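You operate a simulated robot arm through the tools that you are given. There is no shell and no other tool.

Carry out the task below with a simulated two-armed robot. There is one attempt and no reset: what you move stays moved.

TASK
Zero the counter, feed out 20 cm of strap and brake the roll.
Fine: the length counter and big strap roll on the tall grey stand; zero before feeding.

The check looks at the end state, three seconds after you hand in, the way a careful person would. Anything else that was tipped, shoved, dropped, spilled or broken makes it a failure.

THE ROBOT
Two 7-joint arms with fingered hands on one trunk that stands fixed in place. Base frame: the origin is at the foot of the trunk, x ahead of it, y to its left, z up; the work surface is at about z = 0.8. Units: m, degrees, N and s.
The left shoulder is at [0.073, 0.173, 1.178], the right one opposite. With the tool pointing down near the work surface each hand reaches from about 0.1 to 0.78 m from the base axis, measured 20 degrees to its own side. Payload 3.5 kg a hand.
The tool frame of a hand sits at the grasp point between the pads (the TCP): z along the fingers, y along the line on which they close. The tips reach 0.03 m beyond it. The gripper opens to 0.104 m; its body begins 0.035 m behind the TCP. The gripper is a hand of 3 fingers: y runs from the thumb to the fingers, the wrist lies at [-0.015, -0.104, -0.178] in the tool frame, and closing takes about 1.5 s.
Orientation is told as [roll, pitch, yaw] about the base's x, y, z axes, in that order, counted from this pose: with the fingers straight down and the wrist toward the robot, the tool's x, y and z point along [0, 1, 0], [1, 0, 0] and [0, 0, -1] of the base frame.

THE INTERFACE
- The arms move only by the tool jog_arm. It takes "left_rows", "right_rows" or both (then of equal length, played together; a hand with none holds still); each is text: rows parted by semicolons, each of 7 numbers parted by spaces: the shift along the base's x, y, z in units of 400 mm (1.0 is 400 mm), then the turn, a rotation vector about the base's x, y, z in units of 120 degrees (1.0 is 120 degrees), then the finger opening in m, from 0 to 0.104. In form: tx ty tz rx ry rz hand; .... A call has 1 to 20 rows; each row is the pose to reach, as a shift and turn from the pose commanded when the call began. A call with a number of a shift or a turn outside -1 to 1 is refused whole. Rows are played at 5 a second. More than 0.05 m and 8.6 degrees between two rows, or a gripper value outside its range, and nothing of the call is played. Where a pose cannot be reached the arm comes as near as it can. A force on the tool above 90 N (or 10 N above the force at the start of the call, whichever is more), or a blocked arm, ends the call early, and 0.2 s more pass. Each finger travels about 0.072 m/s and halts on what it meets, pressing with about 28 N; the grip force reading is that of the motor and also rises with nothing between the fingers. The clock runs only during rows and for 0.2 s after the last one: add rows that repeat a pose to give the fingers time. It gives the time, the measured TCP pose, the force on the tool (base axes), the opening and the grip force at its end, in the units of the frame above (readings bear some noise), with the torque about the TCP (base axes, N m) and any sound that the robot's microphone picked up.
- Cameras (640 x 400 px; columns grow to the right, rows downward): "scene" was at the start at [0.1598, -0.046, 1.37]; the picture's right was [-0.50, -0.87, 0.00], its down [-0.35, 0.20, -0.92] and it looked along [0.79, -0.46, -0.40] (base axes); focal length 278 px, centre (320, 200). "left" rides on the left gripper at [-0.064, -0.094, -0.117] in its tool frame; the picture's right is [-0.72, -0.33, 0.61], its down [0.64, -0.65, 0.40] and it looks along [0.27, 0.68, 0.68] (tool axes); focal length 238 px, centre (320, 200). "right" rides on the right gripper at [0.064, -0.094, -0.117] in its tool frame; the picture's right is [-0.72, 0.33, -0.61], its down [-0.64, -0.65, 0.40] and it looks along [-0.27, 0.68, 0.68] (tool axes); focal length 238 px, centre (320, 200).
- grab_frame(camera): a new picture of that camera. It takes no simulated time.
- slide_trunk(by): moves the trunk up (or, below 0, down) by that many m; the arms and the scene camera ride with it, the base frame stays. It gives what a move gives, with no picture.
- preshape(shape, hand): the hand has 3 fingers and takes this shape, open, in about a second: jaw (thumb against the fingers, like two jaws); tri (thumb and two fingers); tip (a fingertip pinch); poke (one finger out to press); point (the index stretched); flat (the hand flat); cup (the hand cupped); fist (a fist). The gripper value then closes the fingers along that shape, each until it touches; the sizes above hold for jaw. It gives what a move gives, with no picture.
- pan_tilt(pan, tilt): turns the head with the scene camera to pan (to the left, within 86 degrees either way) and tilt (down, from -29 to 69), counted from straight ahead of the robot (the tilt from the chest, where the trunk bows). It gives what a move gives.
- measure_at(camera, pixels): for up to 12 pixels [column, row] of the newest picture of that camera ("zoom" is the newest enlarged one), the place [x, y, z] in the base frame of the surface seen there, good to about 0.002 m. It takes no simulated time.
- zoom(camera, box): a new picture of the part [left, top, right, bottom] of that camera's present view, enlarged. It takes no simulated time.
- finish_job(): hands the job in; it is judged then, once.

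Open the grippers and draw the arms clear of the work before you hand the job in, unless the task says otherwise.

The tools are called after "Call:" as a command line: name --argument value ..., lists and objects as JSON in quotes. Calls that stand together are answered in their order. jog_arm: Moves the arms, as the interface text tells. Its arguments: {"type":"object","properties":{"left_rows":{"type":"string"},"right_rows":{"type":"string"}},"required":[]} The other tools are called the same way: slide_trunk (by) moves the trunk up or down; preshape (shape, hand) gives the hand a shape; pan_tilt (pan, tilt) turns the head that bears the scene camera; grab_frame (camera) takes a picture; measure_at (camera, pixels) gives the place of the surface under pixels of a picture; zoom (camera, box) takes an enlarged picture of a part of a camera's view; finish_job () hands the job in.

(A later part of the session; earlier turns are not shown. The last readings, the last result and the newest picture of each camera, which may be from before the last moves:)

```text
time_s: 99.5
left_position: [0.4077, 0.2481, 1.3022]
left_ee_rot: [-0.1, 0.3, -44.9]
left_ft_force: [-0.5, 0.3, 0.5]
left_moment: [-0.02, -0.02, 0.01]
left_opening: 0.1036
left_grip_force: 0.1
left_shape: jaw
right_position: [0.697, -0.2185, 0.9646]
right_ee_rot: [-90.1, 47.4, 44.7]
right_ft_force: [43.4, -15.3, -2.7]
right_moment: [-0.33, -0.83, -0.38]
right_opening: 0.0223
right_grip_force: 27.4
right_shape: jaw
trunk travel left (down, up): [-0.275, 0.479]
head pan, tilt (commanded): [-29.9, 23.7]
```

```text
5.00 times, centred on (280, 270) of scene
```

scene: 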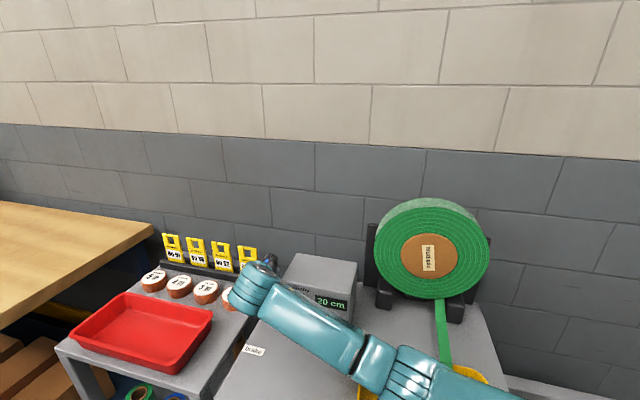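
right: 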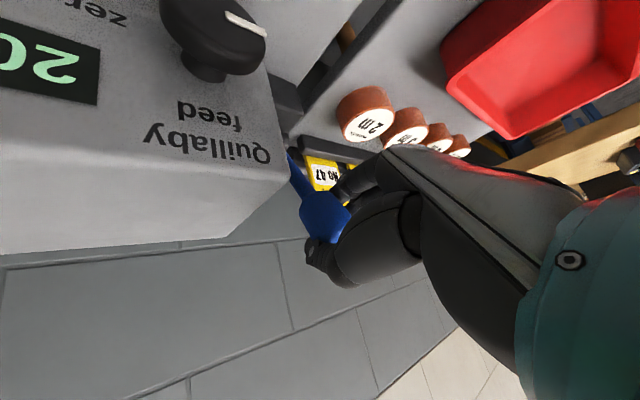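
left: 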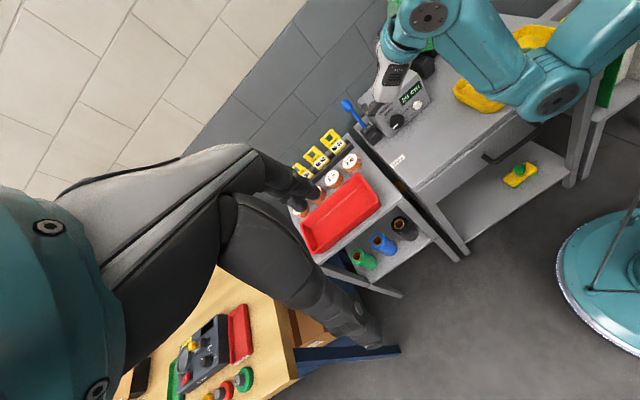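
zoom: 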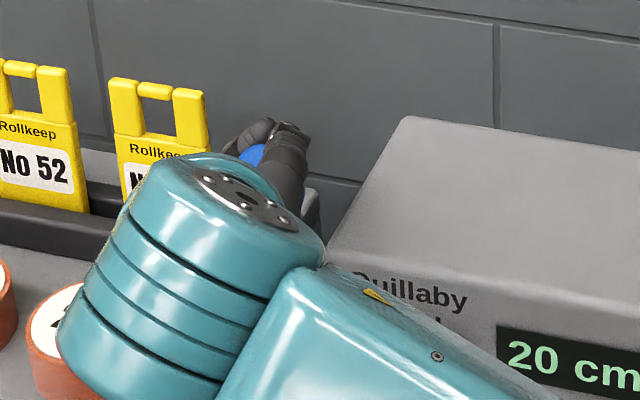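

The lever leans 27–28° forward and is on a hard stop there (41 N), so it has only two ends: forward (start) and back. I let go of the ball here and test the knob with the lever forward, to compare the resistance.

Call:
jog_arm --right_rows "0.006 -0.006 0 0 0 0 0.03; 0.01 -0.01 0 0 0 0 0.045; 0.01 -0.01 0 0 0 0 0.06; 0.01 -0.01 0 0 0 0 0.068; 0.01 -0.01 0 0 0 0 0.068; -0.03 0.03 0 0 0 0 0.068; -0.08 0.08 0 0 0 0 0.068; -0.14 0.14 0 0 0 0 0.068; -0.2 0.2 0 0 0 0 0.068; -0.26 0.26 -0.02 0 0 0 0.068; -0.26 0.26 -0.02 0 0 0 0.068"

Call:
grab_frame --camera "scene"

Call:
zoom --camera "scene" --box '[240, 230, 370, 350]'

Call:
grab_frame --camera "right"

```text
time_s: 101.9
left_position: [0.4013, 0.2487, 1.3028]
left_ee_rot: [0.0, 0.1, -45.0]
left_ft_force: [-0.2, -0.6, -0.9]
left_moment: [0.01, 0.01, -0.01]
left_opening: 0.1038
left_grip_force: 0.0
left_shape: jaw
right_position: [0.5881, -0.1095, 0.9584]
right_ee_rot: [-89.8, 47.1, 45.0]
right_ft_force: [-0.3, 0.0, -0.3]
right_moment: [-0.01, -0.03, -0.02]
right_opening: 0.0677
right_grip_force: 0.1
right_shape: jaw
trunk travel left (down, up): [-0.275, 0.479]
head pan, tilt (commanded): [-29.9, 23.7]
```

```text
taken
```

scene: 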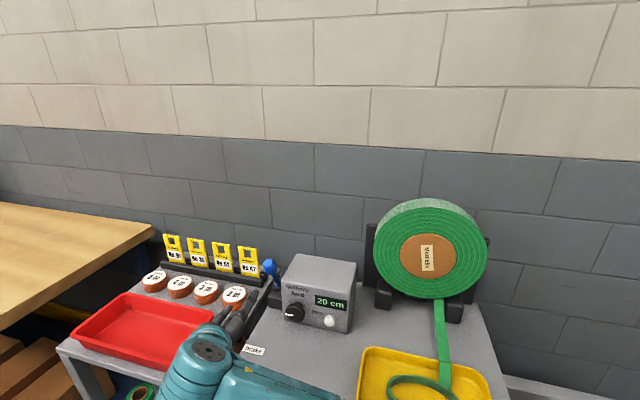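

```text
3.33 times, centred on (305, 290) of scene
```

zoom: 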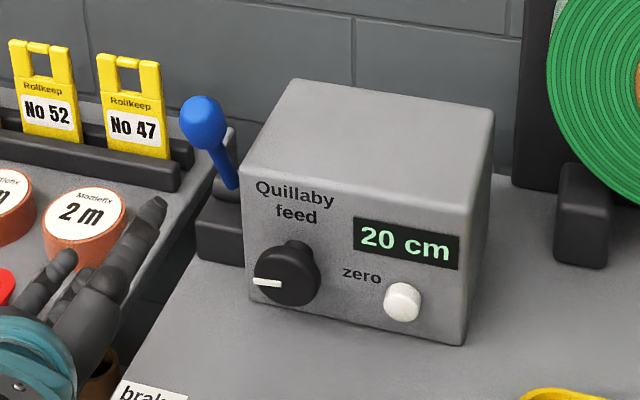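

```text
taken
```

right: 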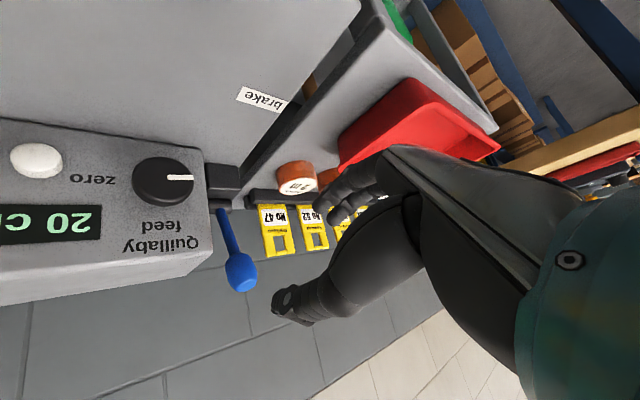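

The lever is exactly where it was at the start (on the forward stop), and the counter still shows 20 cm. I return to the knob for the same small twist test with the lever forward.

Call:
jog_arm --right_rows "-0.02 -0.032 -0.03 0 0 0 0.068; -0.04 -0.063 -0.07 0 0 0 0.068; -0.06 -0.095 -0.11 0 0 0 0.068; -0.08 -0.127 -0.16 0 0 0 0.068; -0.098 -0.158 -0.211 0 0 0 0.068; -0.06 -0.196 -0.221 0 0 0 0.066; -0.022 -0.235 -0.226 0 0 0 0.064; 0.016 -0.273 -0.231 0 0 0 0.064; 0.037 -0.294 -0.231 0 0 0 0.064; 0.0525 -0.31 -0.231 0 0 0 0.064; 0.0525 -0.31 -0.231 0 0 0 0.064"

Call:
zoom --camera "scene" --box '[240, 260, 360, 350]'

```text
time_s: 104.3
left_position: [0.4004, 0.2482, 1.3049]
left_ee_rot: [-0.1, 0.0, -45.0]
left_ft_force: [-0.4, 0.2, 0.5]
left_moment: [0.01, 0.01, 0.02]
left_opening: 0.1038
left_grip_force: 0.1
left_shape: jaw
right_position: [0.6104, -0.235, 0.8643]
right_ee_rot: [-89.9, 47.1, 45.0]
right_ft_force: [0.8, -0.2, 0.4]
right_moment: [0.01, 0.02, 0.01]
right_opening: 0.0643
right_grip_force: 0.1
right_shape: jaw
trunk travel left (down, up): [-0.275, 0.479]
head pan, tilt (commanded): [-29.9, 23.7]
```

```text
4.44 times, centred on (300, 305) of scene
```

zoom: 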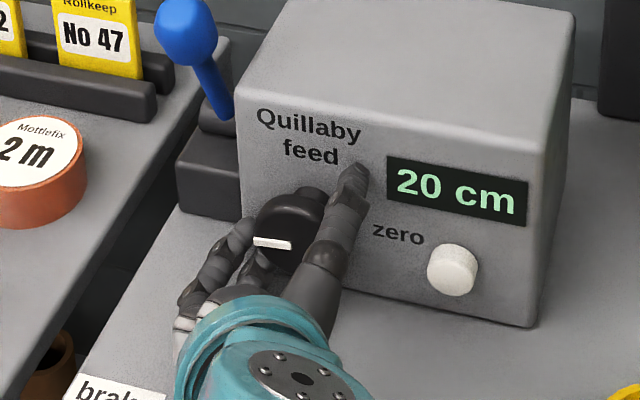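

The hand straddles the knob with no force. I close on it and read the baseline.

Call:
jog_arm --right_rows "0 0 0.003 0 0 0 0.055; 0 0 0.003 0 0 0 0.048; 0 0 0.003 0 0 0 0.042; 0 0 0.003 0 0 0 0.038; 0 0 0.003 0 0 0 0.036; 0 0 0.003 0 0 0 0.036"

Call:
zoom --camera "scene" --box '[280, 295, 312, 331]'

```text
time_s: 105.7
left_position: [0.4006, 0.248, 1.3036]
left_ee_rot: [0.0, 0.1, -45.0]
left_ft_force: [-0.1, 0.1, -0.9]
left_moment: [0.03, -0.03, 0.02]
left_opening: 0.1036
left_grip_force: 0.1
left_shape: jaw
right_position: [0.6104, -0.2363, 0.8668]
right_ee_rot: [-90.0, 47.1, 44.9]
right_ft_force: [7.8, -6.1, 0.8]
right_moment: [-0.06, -0.07, -0.05]
right_opening: 0.0356
right_grip_force: 28.1
right_shape: jaw
trunk travel left (down, up): [-0.275, 0.479]
head pan, tilt (commanded): [-29.9, 23.7]
```

```text
11.11 times, centred on (296, 313) of scene
```

zoom: 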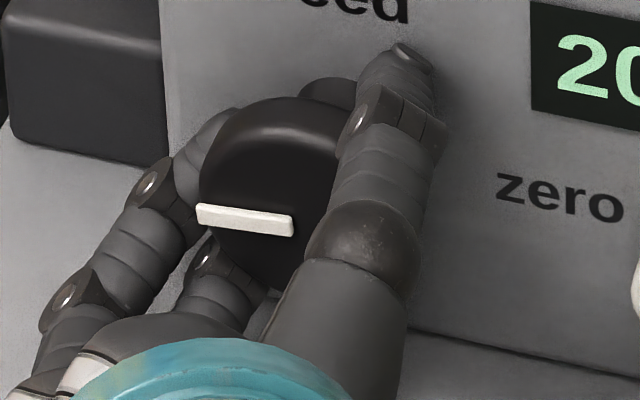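

Baseline torque about zero. I twist 5° anticlockwise (stays within the 20 reading) and compare.

Call:
jog_arm --right_rows "0 0 0.003 -0.0147 0.0147 0 0.036; 0 0 0.003 -0.0295 0.0295 0 0.036; 0 0 0.003 -0.0295 0.0295 0 0.036"

Call:
zoom --camera "scene" --box '[280, 295, 312, 331]'

Call:
zoom --camera "scene" --box '[240, 260, 360, 350]'

```text
time_s: 106.5
left_position: [0.4017, 0.2483, 1.3041]
left_ee_rot: [0.0, 0.1, -45.0]
left_ft_force: [0.1, 0.7, -0.1]
left_moment: [-0.01, 0.0, -0.01]
left_opening: 0.1039
left_grip_force: 0.0
left_shape: jaw
right_position: [0.6103, -0.2348, 0.8682]
right_ee_rot: [-89.9, 52.1, 45.0]
right_ft_force: [12.8, -9.9, 0.4]
right_moment: [-0.04, -0.15, -0.1]
right_opening: 0.0353
right_grip_force: 28.4
right_shape: jaw
trunk travel left (down, up): [-0.275, 0.479]
head pan, tilt (commanded): [-29.9, 23.7]
```

```text
11.11 times, centred on (296, 313) of scene
```

zoom: 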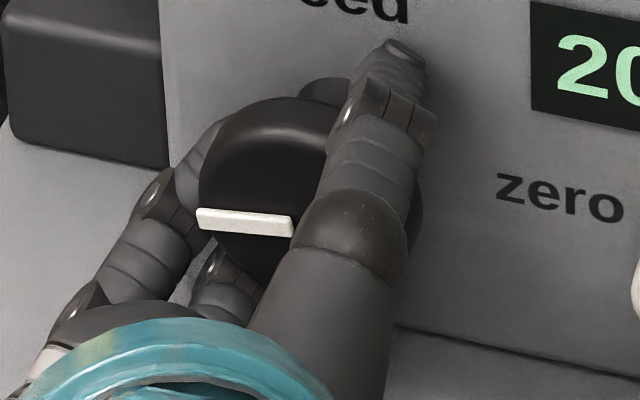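

```text
4.44 times, centred on (300, 305) of scene
```

zoom: 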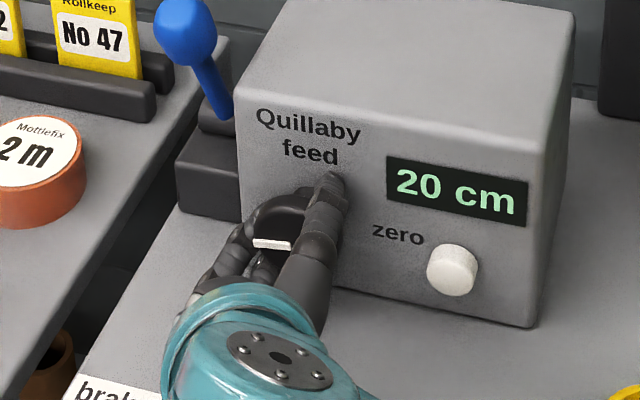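

The knob moved only about 2° for a 5° twist and reacts with about 0.08 N·m, more than with the lever back. I twist 8° clockwise to see the torque reverse.

Call:
jog_arm --right_rows "0 0 0 0.0157 -0.0157 0 0.036; 0 0 0 0.0314 -0.0314 0 0.036; 0 0 0 0.0471 -0.0471 0 0.036; 0 0 0 0.0471 -0.0471 0 0.036"

Call:
zoom --camera "scene" --box '[280, 295, 312, 331]'

Call:
zoom --camera "scene" --box '[240, 260, 360, 350]'

```text
time_s: 107.5
left_position: [0.4013, 0.2471, 1.3037]
left_ee_rot: [0.0, 0.2, -45.1]
left_ft_force: [0.1, 0.7, -1.1]
left_moment: [0.02, 0.01, 0.0]
left_opening: 0.1039
left_grip_force: 0.0
left_shape: jaw
right_position: [0.61, -0.2357, 0.8666]
right_ee_rot: [-89.9, 44.1, 44.9]
right_ft_force: [9.7, -11.0, 2.1]
right_moment: [-0.11, -0.05, -0.14]
right_opening: 0.0349
right_grip_force: 28.1
right_shape: jaw
trunk travel left (down, up): [-0.275, 0.479]
head pan, tilt (commanded): [-29.9, 23.7]
```

```text
11.11 times, centred on (296, 313) of scene
```

zoom: 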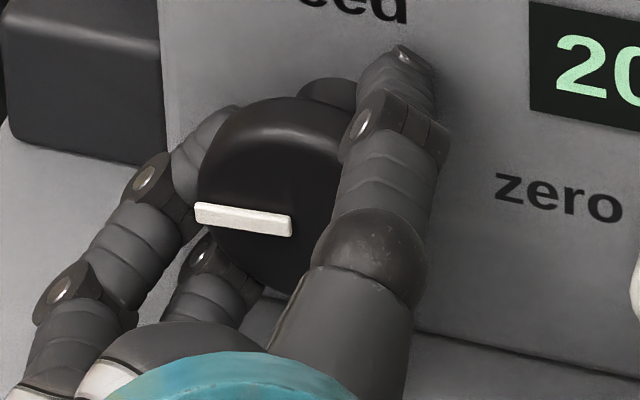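

```text
4.44 times, centred on (300, 305) of scene
```

zoom: 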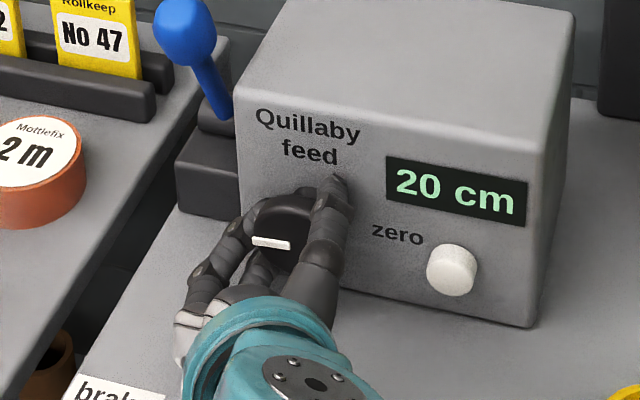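

With the lever forward the knob seems stiffer. To compare fairly I make a clear hysteresis test here: 12° clockwise, read, then back anticlockwise.

Call:
jog_arm --right_rows "0 0 0 0.0177 -0.0177 0 0.036; 0 0 0 0.0354 -0.0354 0 0.036; 0 0 0 0.053 -0.053 0 0.036; 0 0 0 0.0707 -0.0707 0 0.036; 0 0 0 0.0707 -0.0707 0 0.036"

Call:
zoom --camera "scene" --box '[280, 295, 312, 331]'

Call:
jog_arm --right_rows "0 0 0 -0.0177 0.0177 0 0.036; 0 0 0 -0.0354 0.0354 0 0.036; 0 0 0 -0.053 0.053 0 0.036; 0 0 0 -0.0707 0.0707 0 0.036; 0 0 0 -0.0884 0.0884 0 0.036; 0 0 0 -0.0884 0.0884 0 0.036"

Call:
zoom --camera "scene" --box '[280, 295, 312, 331]'

Call:
zoom --camera "scene" --box '[240, 260, 360, 350]'

```text
time_s: 108.7
left_position: [0.4026, 0.2468, 1.3041]
left_ee_rot: [-0.1, 0.1, -45.0]
left_ft_force: [0.2, 0.3, 0.4]
left_moment: [0.0, -0.02, 0.01]
left_opening: 0.1036
left_grip_force: 0.1
left_shape: jaw
right_position: [0.6094, -0.2358, 0.8667]
right_ee_rot: [-89.8, 32.0, 45.1]
right_ft_force: [8.2, -12.7, -3.4]
right_moment: [-0.14, 0.05, -0.22]
right_opening: 0.0348
right_grip_force: 28.2
right_shape: jaw
trunk travel left (down, up): [-0.275, 0.479]
head pan, tilt (commanded): [-29.9, 23.7]
```

```text
11.11 times, centred on (296, 313) of scene
```

zoom: 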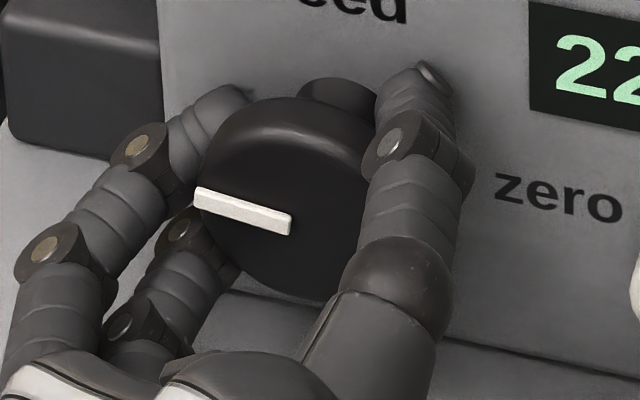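

```text
time_s: 110.1
left_position: [0.4027, 0.2484, 1.3043]
left_ee_rot: [0.1, 0.1, -45.0]
left_ft_force: [-0.9, -0.1, -0.2]
left_moment: [-0.03, 0.0, 0.01]
left_opening: 0.1039
left_grip_force: 0.0
left_shape: jaw
right_position: [0.6101, -0.2355, 0.8674]
right_ee_rot: [-90.0, 47.3, 45.0]
right_ft_force: [14.0, -7.4, 1.6]
right_moment: [-0.02, -0.17, -0.05]
right_opening: 0.035
right_grip_force: 27.9
right_shape: jaw
trunk travel left (down, up): [-0.275, 0.479]
head pan, tilt (commanded): [-29.9, 23.7]
```

```text
11.11 times, centred on (296, 313) of scene
```

zoom: 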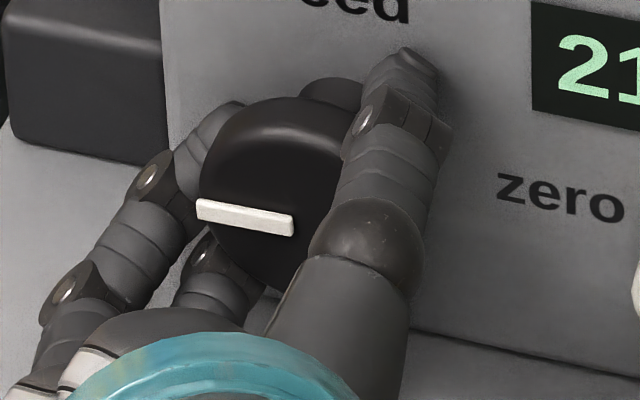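

```text
4.44 times, centred on (300, 305) of scene
```

zoom: 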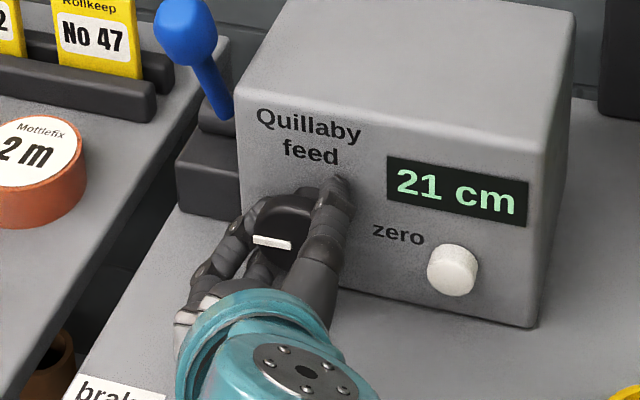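

With the lever forward the knob drags with about ±0.12 N·m; with it back it followed the hand with almost none. I first turn the counter back to mid-20, then repeat the test with the lever back to be sure.

Call:
jog_arm --right_rows "0 0 0 -0.0177 0.0177 0 0.036; 0 0 0 -0.0354 0.0354 0 0.036; 0 0 0 -0.053 0.053 0 0.036; 0 0 0 -0.053 0.053 0 0.036"

Call:
zoom --camera "scene" --box '[280, 295, 312, 331]'

```text
time_s: 111.1
left_position: [0.4023, 0.2485, 1.3033]
left_ee_rot: [0.0, 0.1, -45.0]
left_ft_force: [0.2, 0.6, 0.0]
left_moment: [0.01, -0.03, -0.01]
left_opening: 0.1036
left_grip_force: 0.1
left_shape: jaw
right_position: [0.6101, -0.2344, 0.8666]
right_ee_rot: [-89.8, 56.2, 45.1]
right_ft_force: [17.6, -5.9, 2.0]
right_moment: [-0.01, -0.21, -0.02]
right_opening: 0.0349
right_grip_force: 28.0
right_shape: jaw
trunk travel left (down, up): [-0.275, 0.479]
head pan, tilt (commanded): [-29.9, 23.7]
```

```text
11.11 times, centred on (296, 313) of scene
```

zoom: 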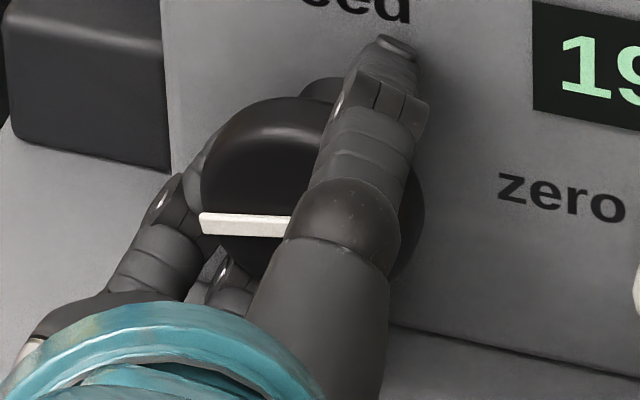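

It went a little past, to 19 cm; it is easier to trim with the lever back. I release, back off, and push the lever back again with the poking finger.

Call:
jog_arm --right_rows "0 0 0 0 0 0 0.05; 0 0 0 0 0 0 0.062; 0 0 0 0 0 0 0.07; 0 0 0 0 0 0 0.07; -0.05 0.05 0.01 0 0 0 0.07; -0.1 0.1 0.02 0 0 0 0.07; -0.16 0.16 0.08 0 0 0 0.07; -0.19 0.19 0.16 0 0 0 0.07; -0.19 0.19 0.16 0 0 0 0.07"

Call:
preshape --shape "poke" --hand "right"

Call:
zoom --camera "scene" --box '[240, 240, 360, 350]'

```text
time_s: 113.1
left_position: [0.4, 0.2475, 1.3039]
left_ee_rot: [-0.1, 0.0, -45.1]
left_ft_force: [-0.8, -1.0, -0.4]
left_moment: [0.03, -0.01, -0.03]
left_opening: 0.1035
left_grip_force: 0.1
left_shape: jaw
right_position: [0.5337, -0.1591, 0.9301]
right_ee_rot: [-89.9, 56.1, 44.9]
right_ft_force: [0.1, -0.1, 0.0]
right_moment: [0.01, -0.02, 0.0]
right_opening: 0.0697
right_grip_force: 0.0
right_shape: jaw
trunk travel left (down, up): [-0.275, 0.479]
head pan, tilt (commanded): [-29.9, 23.7]
```

```text
time_s: 114.0
left_position: [0.4004, 0.2489, 1.3041]
left_ee_rot: [0.0, 0.1, -45.0]
left_ft_force: [0.0, 0.7, 0.4]
left_moment: [0.01, -0.01, 0.0]
left_opening: 0.1037
left_grip_force: 0.0
left_shape: jaw
right_position: [0.5358, -0.1601, 0.9303]
right_ee_rot: [-89.9, 56.1, 45.1]
right_ft_force: [0.9, -0.1, 0.3]
right_moment: [0.01, 0.0, 0.03]
right_opening: 0.0002
right_grip_force: 0.0
right_shape: poke
trunk travel left (down, up): [-0.275, 0.479]
head pan, tilt (commanded): [-29.9, 23.7]
```

```text
3.64 times, centred on (300, 295) of scene
```

zoom: 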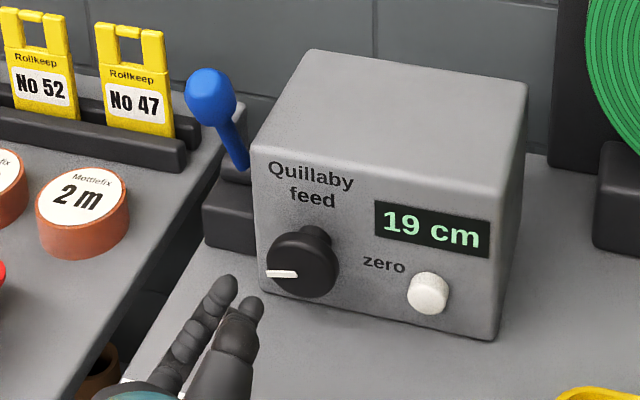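

The lever is on the forward stop. I move in line with it and push it back along its arc.

Call:
jog_arm --right_rows "0.039 0.008 0.02 0.0255 0.0039 -0.002 0; 0.078 0.016 0.04 0.0511 0.0079 -0.004 0; 0.116 0.025 0.06 0.0766 0.0118 -0.006 0; 0.155 0.033 0.08 0.1021 0.0157 -0.008 0; 0.194 0.041 0.0905 0.1277 0.0197 -0.01 0; 0.2325 0.049 0.0905 0.1532 0.0236 -0.012 0; 0.2325 0.049 0.0905 0.1532 0.0236 -0.012 0"

Call:
jog_arm --right_rows "0.0354 -0.0354 -0.01 0 0 0 0; 0.0707 -0.0707 -0.015 0 0 0 0; 0.1061 -0.1061 -0.015 0 0 0 0; 0.1326 -0.1326 -0.008 0 0 0 0; 0.1591 -0.1591 0 0 0 0 0; 0.1856 -0.1856 0.005 0 0 0 0; 0.2121 -0.2121 0.005 0 0 0 0; 0.2387 -0.2387 0 0 0 0 0; 0.2652 -0.2652 -0.005 0 0 0 0; 0.2793 -0.2793 -0.01 0 0 0 0; 0.2793 -0.2793 -0.01 0 0 0 0"

Call:
grab_frame --camera "right"

Call:
zoom --camera "left" --box '[320, 60, 460, 180]'

```text
time_s: 115.6
left_position: [0.4002, 0.2485, 1.3039]
left_ee_rot: [0.0, 0.0, -45.0]
left_ft_force: [0.2, 0.5, 0.7]
left_moment: [-0.03, 0.02, 0.02]
left_opening: 0.1036
left_grip_force: 0.0
left_shape: jaw
right_position: [0.6254, -0.1403, 0.9684]
right_ee_rot: [-69.1, 43.1, 59.6]
right_ft_force: [-0.2, 0.0, -0.4]
right_moment: [-0.02, -0.01, 0.03]
right_opening: 0.0
right_grip_force: 0.1
right_shape: poke
trunk travel left (down, up): [-0.275, 0.479]
head pan, tilt (commanded): [-29.9, 23.7]
```

```text
time_s: 118.0
left_position: [0.3998, 0.2495, 1.3038]
left_ee_rot: [0.0, 0.0, -45.0]
left_ft_force: [0.5, 0.5, 0.1]
left_moment: [0.0, -0.01, 0.0]
left_opening: 0.1037
left_grip_force: 0.1
left_shape: jaw
right_position: [0.737, -0.2519, 0.9649]
right_ee_rot: [-69.1, 43.1, 59.6]
right_ft_force: [-4.0, 1.9, 1.0]
right_moment: [0.04, 0.04, -0.05]
right_opening: 0.0002
right_grip_force: 0.2
right_shape: poke
trunk travel left (down, up): [-0.275, 0.479]
head pan, tilt (commanded): [-29.9, 23.7]
```

```text
taken
```

right: 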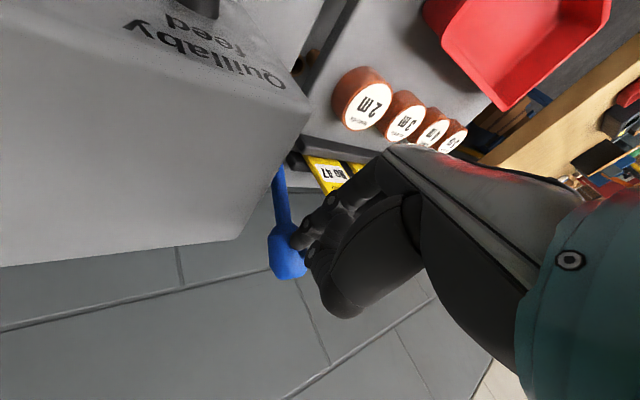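

```text
3.33 times, centred on (390, 120) of left
```

zoom: 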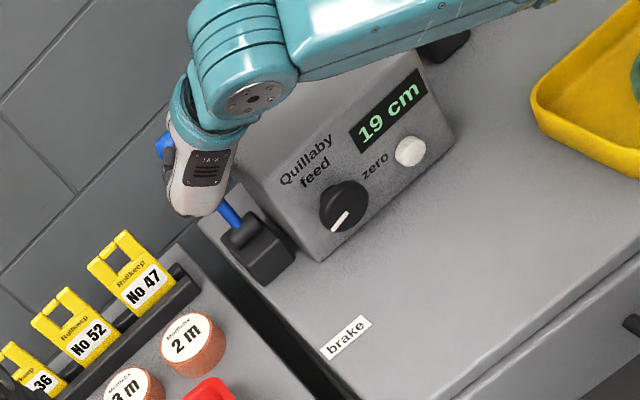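

The lever is back again with light contact at its stop. I seat it 4 mm more, then back away and reopen the hand.

Call:
jog_arm --right_rows "0.007 -0.007 -0.002 0 0 0 0; 0.007 -0.007 -0.002 0 0 0 0; -0.05 0.05 0.01 0 0 0 0; -0.12 0.12 0.03 0 0 0 0; -0.19 0.19 0.05 0 0 0 0; -0.26 0.26 0.05 0 0 0 0; -0.33 0.33 0.05 0 0 0 0; -0.4 0.4 0.05 0 0 0 0; -0.4 0.4 0.05 0 0 0 0"

Call:
preshape --shape "jaw" --hand "right"

Call:
zoom --camera "scene" --box '[240, 230, 370, 350]'

```text
time_s: 120.0
left_position: [0.4018, 0.2487, 1.3044]
left_ee_rot: [0.0, 0.0, -45.0]
left_ft_force: [-0.1, -0.3, 0.3]
left_moment: [-0.01, -0.01, -0.02]
left_opening: 0.1036
left_grip_force: 0.1
left_shape: jaw
right_position: [0.5764, -0.0906, 0.9841]
right_ee_rot: [-69.1, 43.1, 59.6]
right_ft_force: [-0.1, 0.6, -0.3]
right_moment: [-0.01, 0.0, -0.04]
right_opening: 0.0
right_grip_force: 0.0
right_shape: poke
trunk travel left (down, up): [-0.275, 0.479]
head pan, tilt (commanded): [-29.9, 23.7]
```

```text
time_s: 120.9
left_position: [0.4, 0.2484, 1.3046]
left_ee_rot: [-0.1, 0.0, -45.0]
left_ft_force: [-0.4, 0.1, 0.1]
left_moment: [-0.01, -0.01, -0.01]
left_opening: 0.1037
left_grip_force: 0.0
left_shape: jaw
right_position: [0.5775, -0.0916, 0.9831]
right_ee_rot: [-69.0, 43.1, 59.7]
right_ft_force: [0.8, -0.2, -0.1]
right_moment: [0.03, 0.02, -0.02]
right_opening: 0.1039
right_grip_force: 0.1
right_shape: jaw
trunk travel left (down, up): [-0.275, 0.479]
head pan, tilt (commanded): [-29.9, 23.7]
```

```text
3.33 times, centred on (305, 290) of scene
```

zoom: 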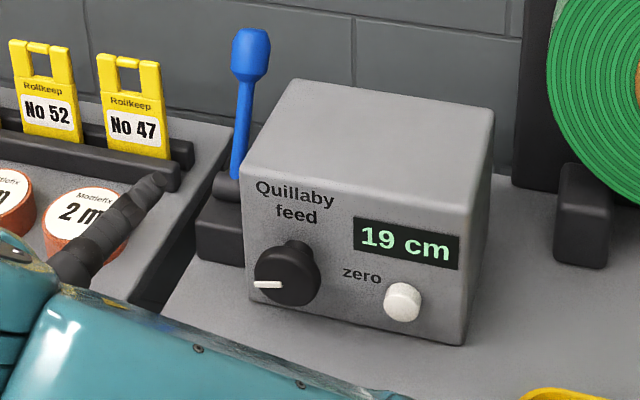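

The lever stays back, counter 19 cm. I return to the knob and straddle it again.

Call:
jog_arm --right_rows "-0.012 -0.034 -0.04 -0.0147 -0.0147 0 0.095; -0.024 -0.068 -0.08 -0.0295 -0.0295 0 0.085; -0.036 -0.101 -0.125 -0.0442 -0.0442 0 0.075; -0.048 -0.135 -0.17 -0.0589 -0.0589 0 0.068; -0.06 -0.169 -0.22 -0.0737 -0.0737 0 0.066; -0.0718 -0.2028 -0.268 -0.0884 -0.0884 0 0.066; -0.033 -0.242 -0.278 -0.0884 -0.0884 0 0.064; 0.005 -0.282 -0.285 -0.0884 -0.0884 0 0.064; 0.042 -0.32 -0.29 -0.0884 -0.0884 0 0.064; 0.062 -0.341 -0.29 -0.0884 -0.0884 0 0.064; 0.077 -0.3578 -0.29 -0.0884 -0.0884 0 0.064; 0.077 -0.3578 -0.29 -0.0884 -0.0884 0 0.064"

Call:
jog_arm --right_rows "0 0 0 0 0 0 0.055; 0 0 0 0 0 0 0.048; 0 0 0 0 0 0 0.042; 0 0 0 0 0 0 0.038; 0 0 0 0 0 0 0.036; 0 0 0 0 0 0 0.036"

Call:
zoom --camera "scene" --box '[280, 295, 312, 331]'

```text
time_s: 123.5
left_position: [0.4001, 0.2489, 1.305]
left_ee_rot: [0.0, 0.0, -45.0]
left_ft_force: [-0.1, -0.7, 0.1]
left_moment: [0.0, 0.02, 0.0]
left_opening: 0.1037
left_grip_force: 0.0
left_shape: jaw
right_position: [0.6072, -0.2345, 0.8686]
right_ee_rot: [-89.9, 45.1, 45.1]
right_ft_force: [0.0, -0.3, 0.9]
right_moment: [-0.02, -0.02, 0.0]
right_opening: 0.0645
right_grip_force: 0.1
right_shape: jaw
trunk travel left (down, up): [-0.275, 0.479]
head pan, tilt (commanded): [-29.9, 23.7]
```

```text
time_s: 124.9
left_position: [0.4023, 0.2475, 1.3033]
left_ee_rot: [0.0, 0.1, -44.9]
left_ft_force: [-0.2, 0.0, -0.9]
left_moment: [0.04, 0.02, -0.01]
left_opening: 0.1038
left_grip_force: 0.1
left_shape: jaw
right_position: [0.6085, -0.2364, 0.8699]
right_ee_rot: [-90.0, 45.1, 45.0]
right_ft_force: [7.7, -4.4, 0.8]
right_moment: [0.0, -0.1, -0.07]
right_opening: 0.0356
right_grip_force: 28.2
right_shape: jaw
trunk travel left (down, up): [-0.275, 0.479]
head pan, tilt (commanded): [-29.9, 23.7]
```

```text
11.11 times, centred on (296, 313) of scene
```

zoom: 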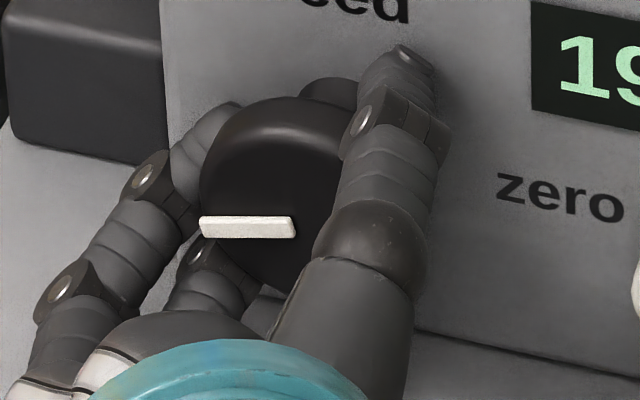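

Gripped with the lever back (19 cm). Same test: 12° clockwise and read.

Call:
jog_arm --right_rows "0 0 0 0.0177 -0.0177 0 0.036; 0 0 0 0.0354 -0.0354 0 0.036; 0 0 0 0.053 -0.053 0 0.036; 0 0 0 0.0707 -0.0707 0 0.036; 0 0 0 0.0707 -0.0707 0 0.036"

Call:
zoom --camera "scene" --box '[280, 295, 312, 331]'

Call:
jog_arm --right_rows "0 0 0 -0.0177 0.0177 0 0.036; 0 0 0 -0.0354 0.0354 0 0.036; 0 0 0 -0.0471 0.0471 0 0.036; 0 0 0 -0.0471 0.0471 0 0.036"

Call:
zoom --camera "scene" --box '[280, 295, 312, 331]'

```text
time_s: 126.1
left_position: [0.4, 0.2482, 1.3044]
left_ee_rot: [0.0, 0.0, -44.9]
left_ft_force: [0.0, -0.1, -0.5]
left_moment: [0.02, -0.03, 0.01]
left_opening: 0.1039
left_grip_force: 0.1
left_shape: jaw
right_position: [0.6085, -0.2363, 0.8671]
right_ee_rot: [-90.0, 33.1, 45.0]
right_ft_force: [6.2, -12.4, 3.0]
right_moment: [-0.13, -0.08, -0.22]
right_opening: 0.035
right_grip_force: 28.0
right_shape: jaw
trunk travel left (down, up): [-0.275, 0.479]
head pan, tilt (commanded): [-29.9, 23.7]
```

```text
11.11 times, centred on (296, 313) of scene
```

zoom: 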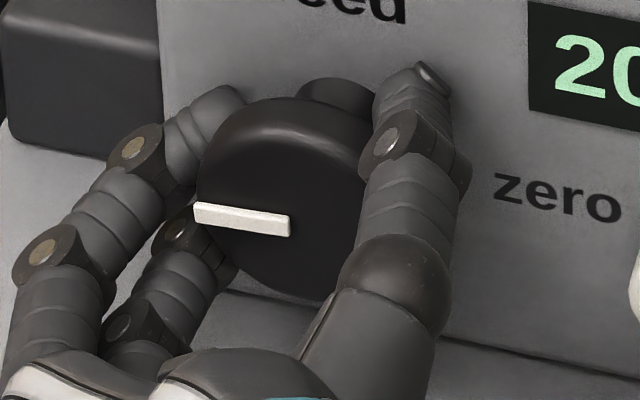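

```text
time_s: 127.1
left_position: [0.4019, 0.2472, 1.3043]
left_ee_rot: [0.0, 0.1, -45.1]
left_ft_force: [-0.4, -0.2, -0.6]
left_moment: [0.04, -0.03, 0.0]
left_opening: 0.1037
left_grip_force: 0.1
left_shape: jaw
right_position: [0.609, -0.2349, 0.8675]
right_ee_rot: [-89.9, 41.1, 44.9]
right_ft_force: [9.9, -14.6, 5.4]
right_moment: [-0.17, -0.13, -0.24]
right_opening: 0.035
right_grip_force: 28.2
right_shape: jaw
trunk travel left (down, up): [-0.275, 0.479]
head pan, tilt (commanded): [-29.9, 23.7]
```

```text
11.11 times, centred on (296, 313) of scene
```

zoom: 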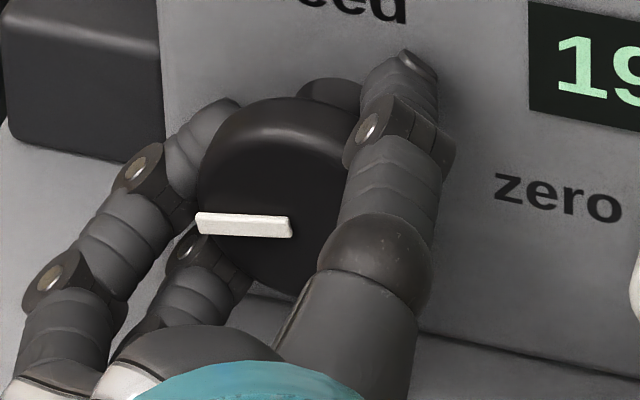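

With the lever back there is no hysteresis (−0.035 then −0.028 N·m, knob following the hand), while with it forward the knob dragged ±0.12 N·m. So the brake acts with the lever forward, toward the "brake" label. I now trim the count to mid-20 here with the brake off.

Call:
jog_arm --right_rows "0 0 0 0.0138 -0.0138 0 0.036; 0 0 0 0.0275 -0.0275 0 0.036; 0 0 0 0.0413 -0.0413 0 0.036; 0 0 0 0.0413 -0.0413 0 0.036"

Call:
zoom --camera "scene" --box '[280, 295, 312, 331]'

Call:
zoom --camera "scene" --box '[240, 260, 360, 350]'

```text
time_s: 128.1
left_position: [0.4016, 0.2468, 1.3048]
left_ee_rot: [0.0, 0.1, -45.0]
left_ft_force: [0.1, 0.8, 0.6]
left_moment: [-0.03, -0.05, 0.0]
left_opening: 0.1037
left_grip_force: 0.0
left_shape: jaw
right_position: [0.6094, -0.2352, 0.8683]
right_ee_rot: [-89.9, 34.0, 45.0]
right_ft_force: [7.8, -17.0, 4.9]
right_moment: [-0.15, -0.11, -0.28]
right_opening: 0.0346
right_grip_force: 27.9
right_shape: jaw
trunk travel left (down, up): [-0.275, 0.479]
head pan, tilt (commanded): [-29.9, 23.7]
```

```text
11.11 times, centred on (296, 313) of scene
```

zoom: 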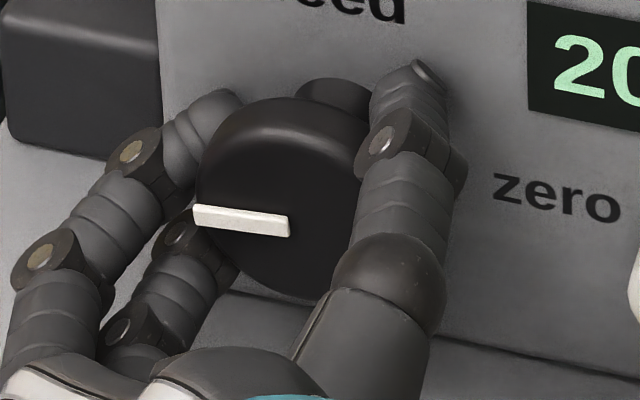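

```text
4.44 times, centred on (300, 305) of scene
```

zoom: 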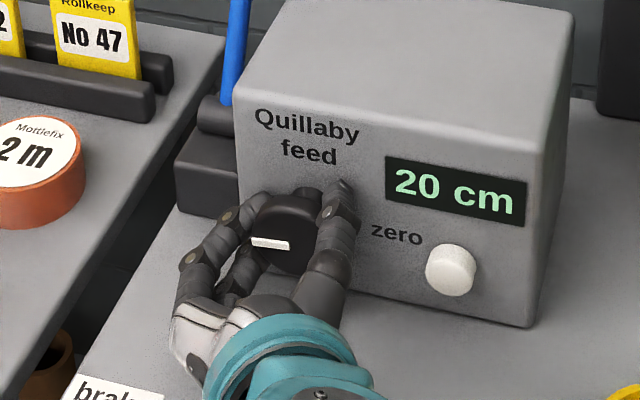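

20 cm with the pointer in the middle of its band. I release the knob gently and back off.

Call:
jog_arm --right_rows "0 0 0 0 0 0 0.045; 0 0 0 0 0 0 0.056; 0 0 0 0 0 0 0.066; 0 0 0 0 0 0 0.07; 0 0 0 0 0 0 0.07; -0.05 0.05 0.01 0 0 0 0.07; -0.1 0.1 0.02 0 0 0 0.07; -0.15 0.15 0.05 0 0 0 0.07; -0.16 0.16 0.12 0 0 0 0.07; -0.16 0.16 0.2 0 0 0 0.07; -0.16 0.16 0.2 0 0 0 0.07"

Call:
zoom --camera "scene" --box '[240, 230, 370, 350]'

```text
time_s: 130.5
left_position: [0.4007, 0.2481, 1.304]
left_ee_rot: [-0.1, 0.0, -45.1]
left_ft_force: [0.5, -0.1, 1.3]
left_moment: [0.01, 0.04, 0.01]
left_opening: 0.1039
left_grip_force: 0.1
left_shape: jaw
right_position: [0.5435, -0.1684, 0.9492]
right_ee_rot: [-89.8, 34.1, 45.1]
right_ft_force: [0.4, 0.5, 0.5]
right_moment: [0.03, 0.02, 0.0]
right_opening: 0.0695
right_grip_force: 0.1
right_shape: jaw
trunk travel left (down, up): [-0.275, 0.479]
head pan, tilt (commanded): [-29.9, 23.7]
```

```text
3.33 times, centred on (305, 290) of scene
```

zoom: 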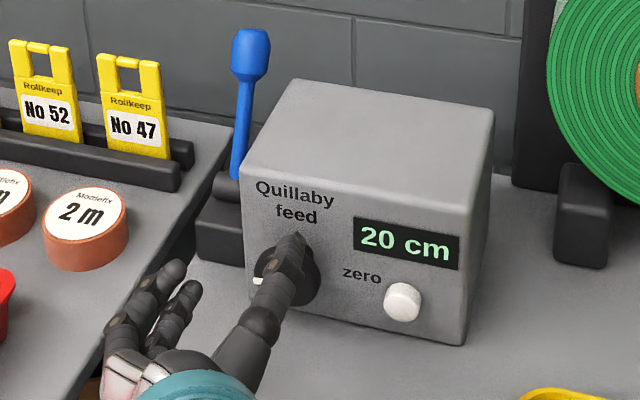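

20 cm holds. I line up with the lever ball again, as before, to pull it forward to the brake side.

Call:
jog_arm --right_rows "0.042 0.042 0.014 -0.0255 0.0255 0 0.07; 0.084 0.084 0.028 -0.0511 0.0511 0 0.07; 0.126 0.126 0.041 -0.0766 0.0766 0 0.068; 0.18 0.072 0.041 -0.0766 0.0766 0 0.066; 0.25 0.002 0.041 -0.0766 0.0766 0 0.066; 0.3233 -0.0713 0.041 -0.0766 0.0766 0 0.066; 0.368 -0.116 0.041 -0.0766 0.0766 0 0.066; 0.413 -0.161 0.041 -0.0766 0.0766 0 0.066; 0.453 -0.201 0.041 -0.0766 0.0766 0 0.066; 0.483 -0.231 0.041 -0.0766 0.0766 0 0.066; 0.483 -0.231 0.041 -0.0766 0.0766 0 0.066"

Call:
grab_frame --camera "right"

Call:
zoom --camera "right" --box '[220, 150, 380, 330]'

```text
time_s: 132.9
left_position: [0.3998, 0.2488, 1.3041]
left_ee_rot: [-0.1, 0.0, -44.9]
left_ft_force: [1.5, 0.2, 0.0]
left_moment: [-0.02, -0.03, 0.0]
left_opening: 0.1037
left_grip_force: 0.0
left_shape: jaw
right_position: [0.7359, -0.263, 0.964]
right_ee_rot: [-89.8, 47.1, 45.1]
right_ft_force: [0.8, 0.4, 0.1]
right_moment: [0.02, 0.0, 0.05]
right_opening: 0.0665
right_grip_force: 0.0
right_shape: jaw
trunk travel left (down, up): [-0.275, 0.479]
head pan, tilt (commanded): [-29.9, 23.7]
```

```text
taken
```

right: 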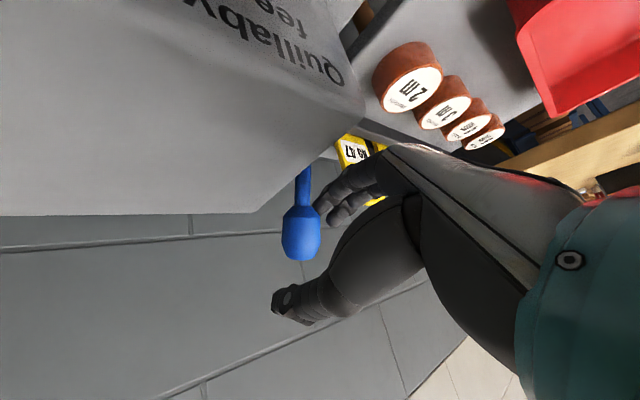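

```text
2.22 times, centred on (300, 240) of right
```

zoom: 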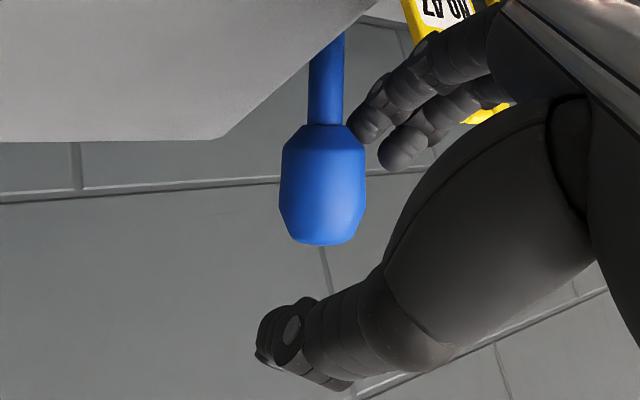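

Same view as before. I advance, close on the ball, and then pull the lever forward along its arc to the forward stop.

Call:
jog_arm --right_rows "0.022 -0.021 -0.003 0 0 0 0.066; 0.043 -0.04 -0.007 0 0 0 0.066; 0.043 -0.04 -0.007 0 0 0 0.055; 0.043 -0.04 -0.007 0 0 0 0.045; 0.043 -0.04 -0.007 0 0 0 0.035; 0.043 -0.04 -0.007 0 0 0 0.026; 0.043 -0.04 -0.007 0 0 0 0.02; 0.043 -0.04 -0.007 0 0 0 0.02"

Call:
jog_arm --right_rows "-0.0207 0.0207 0.0133 0 0 0 0.02; -0.0437 0.0437 0.023 0 0 0 0.02; -0.0654 0.0654 0.0283 0 0 0 0.02; -0.0879 0.0879 0.03 0 0 0 0.02; -0.11 0.11 0.0283 0 0 0 0.02; -0.1321 0.1321 0.023 0 0 0 0.02; -0.15 0.15 0.015 0 0 0 0.02; -0.15 0.15 0.015 0 0 0 0.02"

Call:
grab_frame --camera "right"

Call:
zoom --camera "left" --box '[320, 60, 460, 180]'

```text
time_s: 134.7
left_position: [0.4018, 0.2485, 1.304]
left_ee_rot: [-0.1, 0.1, -45.0]
left_ft_force: [-0.1, -0.1, -0.2]
left_moment: [0.0, 0.0, -0.01]
left_opening: 0.1037
left_grip_force: 0.0
left_shape: jaw
right_position: [0.7562, -0.2764, 0.9603]
right_ee_rot: [-89.6, 47.1, 45.3]
right_ft_force: [6.6, 9.6, -6.7]
right_moment: [0.24, -0.02, 0.18]
right_opening: 0.0232
right_grip_force: 0.0
right_shape: jaw
trunk travel left (down, up): [-0.275, 0.479]
head pan, tilt (commanded): [-29.9, 23.7]
```

```text
time_s: 136.5
left_position: [0.4051, 0.2474, 1.3024]
left_ee_rot: [-0.1, 0.2, -45.0]
left_ft_force: [-0.3, 0.5, -0.6]
left_moment: [0.03, 0.02, -0.01]
left_opening: 0.1035
left_grip_force: 0.0
left_shape: jaw
right_position: [0.6976, -0.2188, 0.9665]
right_ee_rot: [-89.5, 47.2, 45.2]
right_ft_force: [16.6, -1.3, -14.6]
right_moment: [-0.23, -0.33, -0.17]
right_opening: 0.0237
right_grip_force: 0.0
right_shape: jaw
trunk travel left (down, up): [-0.275, 0.479]
head pan, tilt (commanded): [-29.9, 23.7]
```

```text
taken
```

right: 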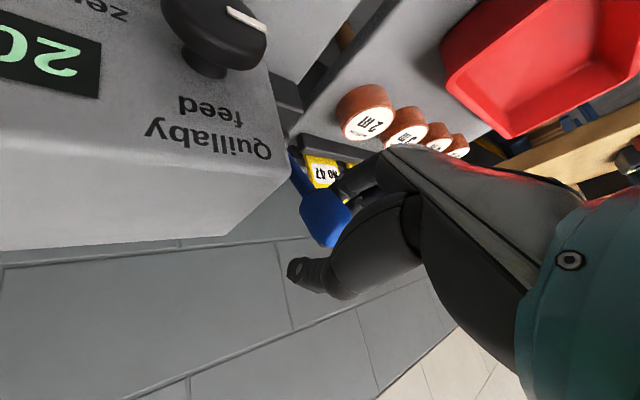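

```text
3.33 times, centred on (390, 120) of left
```

zoom: 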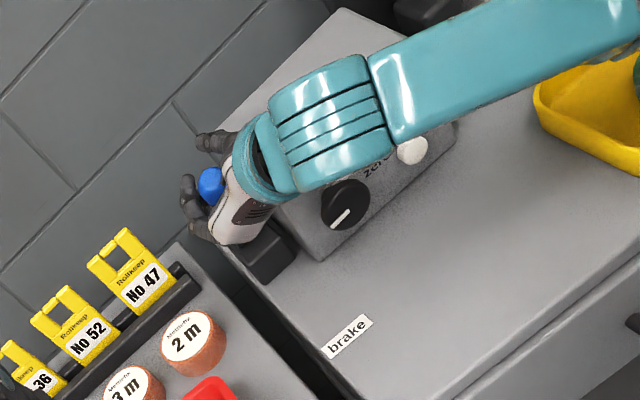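

The lever has come forward with the fingers behind it (12 N along the axis). I measure its lean.

Call:
measure_at --camera "right" --pixels '[[293, 165], [298, 175], [304, 185], [309, 193], [325, 215], [316, 210], [330, 225]]'

Call:
zoom --camera "right" --box '[220, 150, 380, 330]'

```text
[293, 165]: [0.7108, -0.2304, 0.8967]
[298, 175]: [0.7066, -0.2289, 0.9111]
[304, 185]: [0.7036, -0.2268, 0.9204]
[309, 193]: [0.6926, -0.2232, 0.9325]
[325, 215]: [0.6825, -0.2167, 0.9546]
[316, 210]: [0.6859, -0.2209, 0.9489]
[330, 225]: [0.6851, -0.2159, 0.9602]
```

```text
2.22 times, centred on (300, 240) of right
```

zoom: 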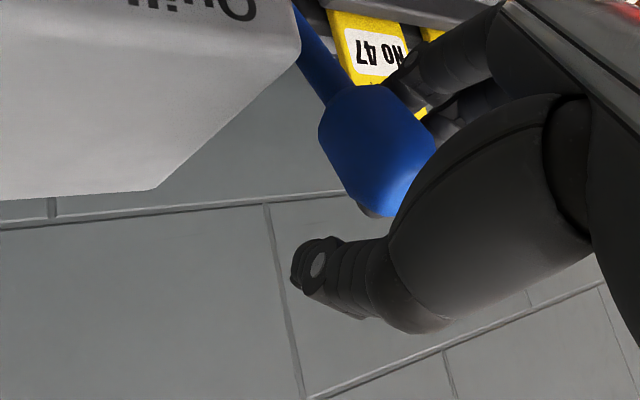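

It leans about 24° forward, just short of the stop. I pull 1 cm more to seat it fully.

Call:
jog_arm --right_rows "-0.0088 0.0088 -0.003 0 0 0 0.02; -0.0177 0.0177 -0.007 0 0 0 0.02; -0.0177 0.0177 -0.007 0 0 0 0.02"

Call:
grab_frame --camera "right"

Call:
zoom --camera "right" --box '[220, 150, 380, 330]'

```text
time_s: 137.3
left_position: [0.4031, 0.2483, 1.3032]
left_ee_rot: [-0.2, 0.1, -45.0]
left_ft_force: [-0.2, 0.2, 0.0]
left_moment: [-0.02, 0.02, 0.0]
left_opening: 0.1037
left_grip_force: 0.1
left_shape: jaw
right_position: [0.6899, -0.2121, 0.9645]
right_ee_rot: [-89.8, 47.0, 45.2]
right_ft_force: [19.9, -3.8, -6.3]
right_moment: [-0.12, -0.38, -0.11]
right_opening: 0.0352
right_grip_force: 0.0
right_shape: jaw
trunk travel left (down, up): [-0.275, 0.479]
head pan, tilt (commanded): [-29.9, 23.7]
```

```text
taken
```

right: 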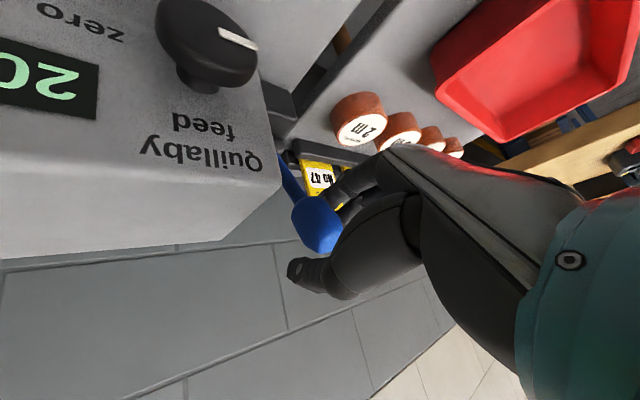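

```text
2.22 times, centred on (300, 240) of right
```

zoom: 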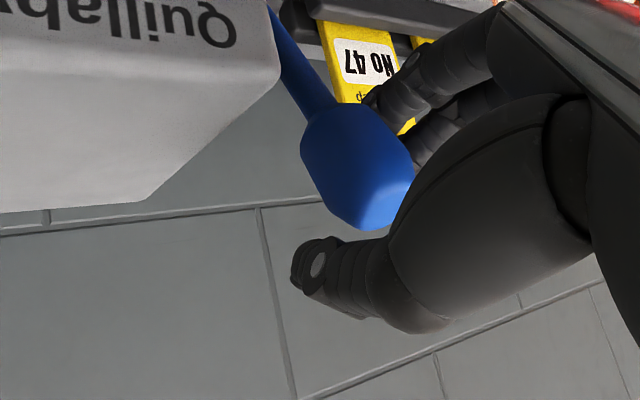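

The fingers are starting to slip off the ball; I check the lever's lean now.

Call:
measure_at --camera "right" --pixels '[[284, 170], [290, 182], [296, 192], [301, 200], [318, 222], [310, 218], [322, 235]]'

Call:
grab_frame --camera "left"

Call:
zoom --camera "left" --box '[340, 80, 420, 150]'

```text
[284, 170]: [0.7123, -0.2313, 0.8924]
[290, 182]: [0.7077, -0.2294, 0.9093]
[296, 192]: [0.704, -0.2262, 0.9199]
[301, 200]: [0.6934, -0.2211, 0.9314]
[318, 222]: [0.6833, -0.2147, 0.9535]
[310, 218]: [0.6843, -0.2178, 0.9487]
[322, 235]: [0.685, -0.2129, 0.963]
```

```text
taken
```

left: 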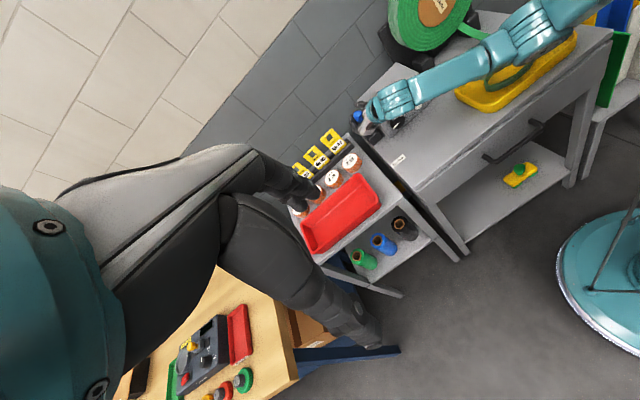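

```text
5.71 times, centred on (380, 115) of left
```

zoom: 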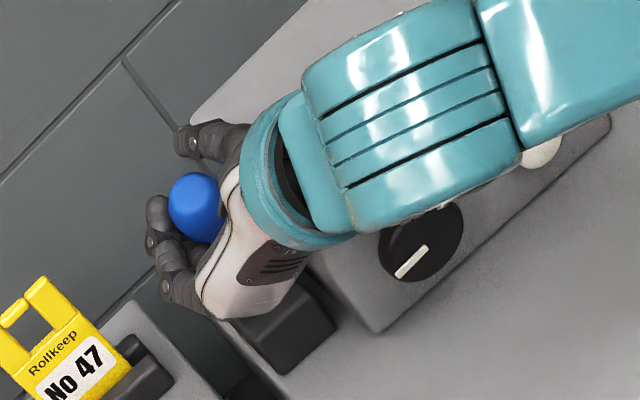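

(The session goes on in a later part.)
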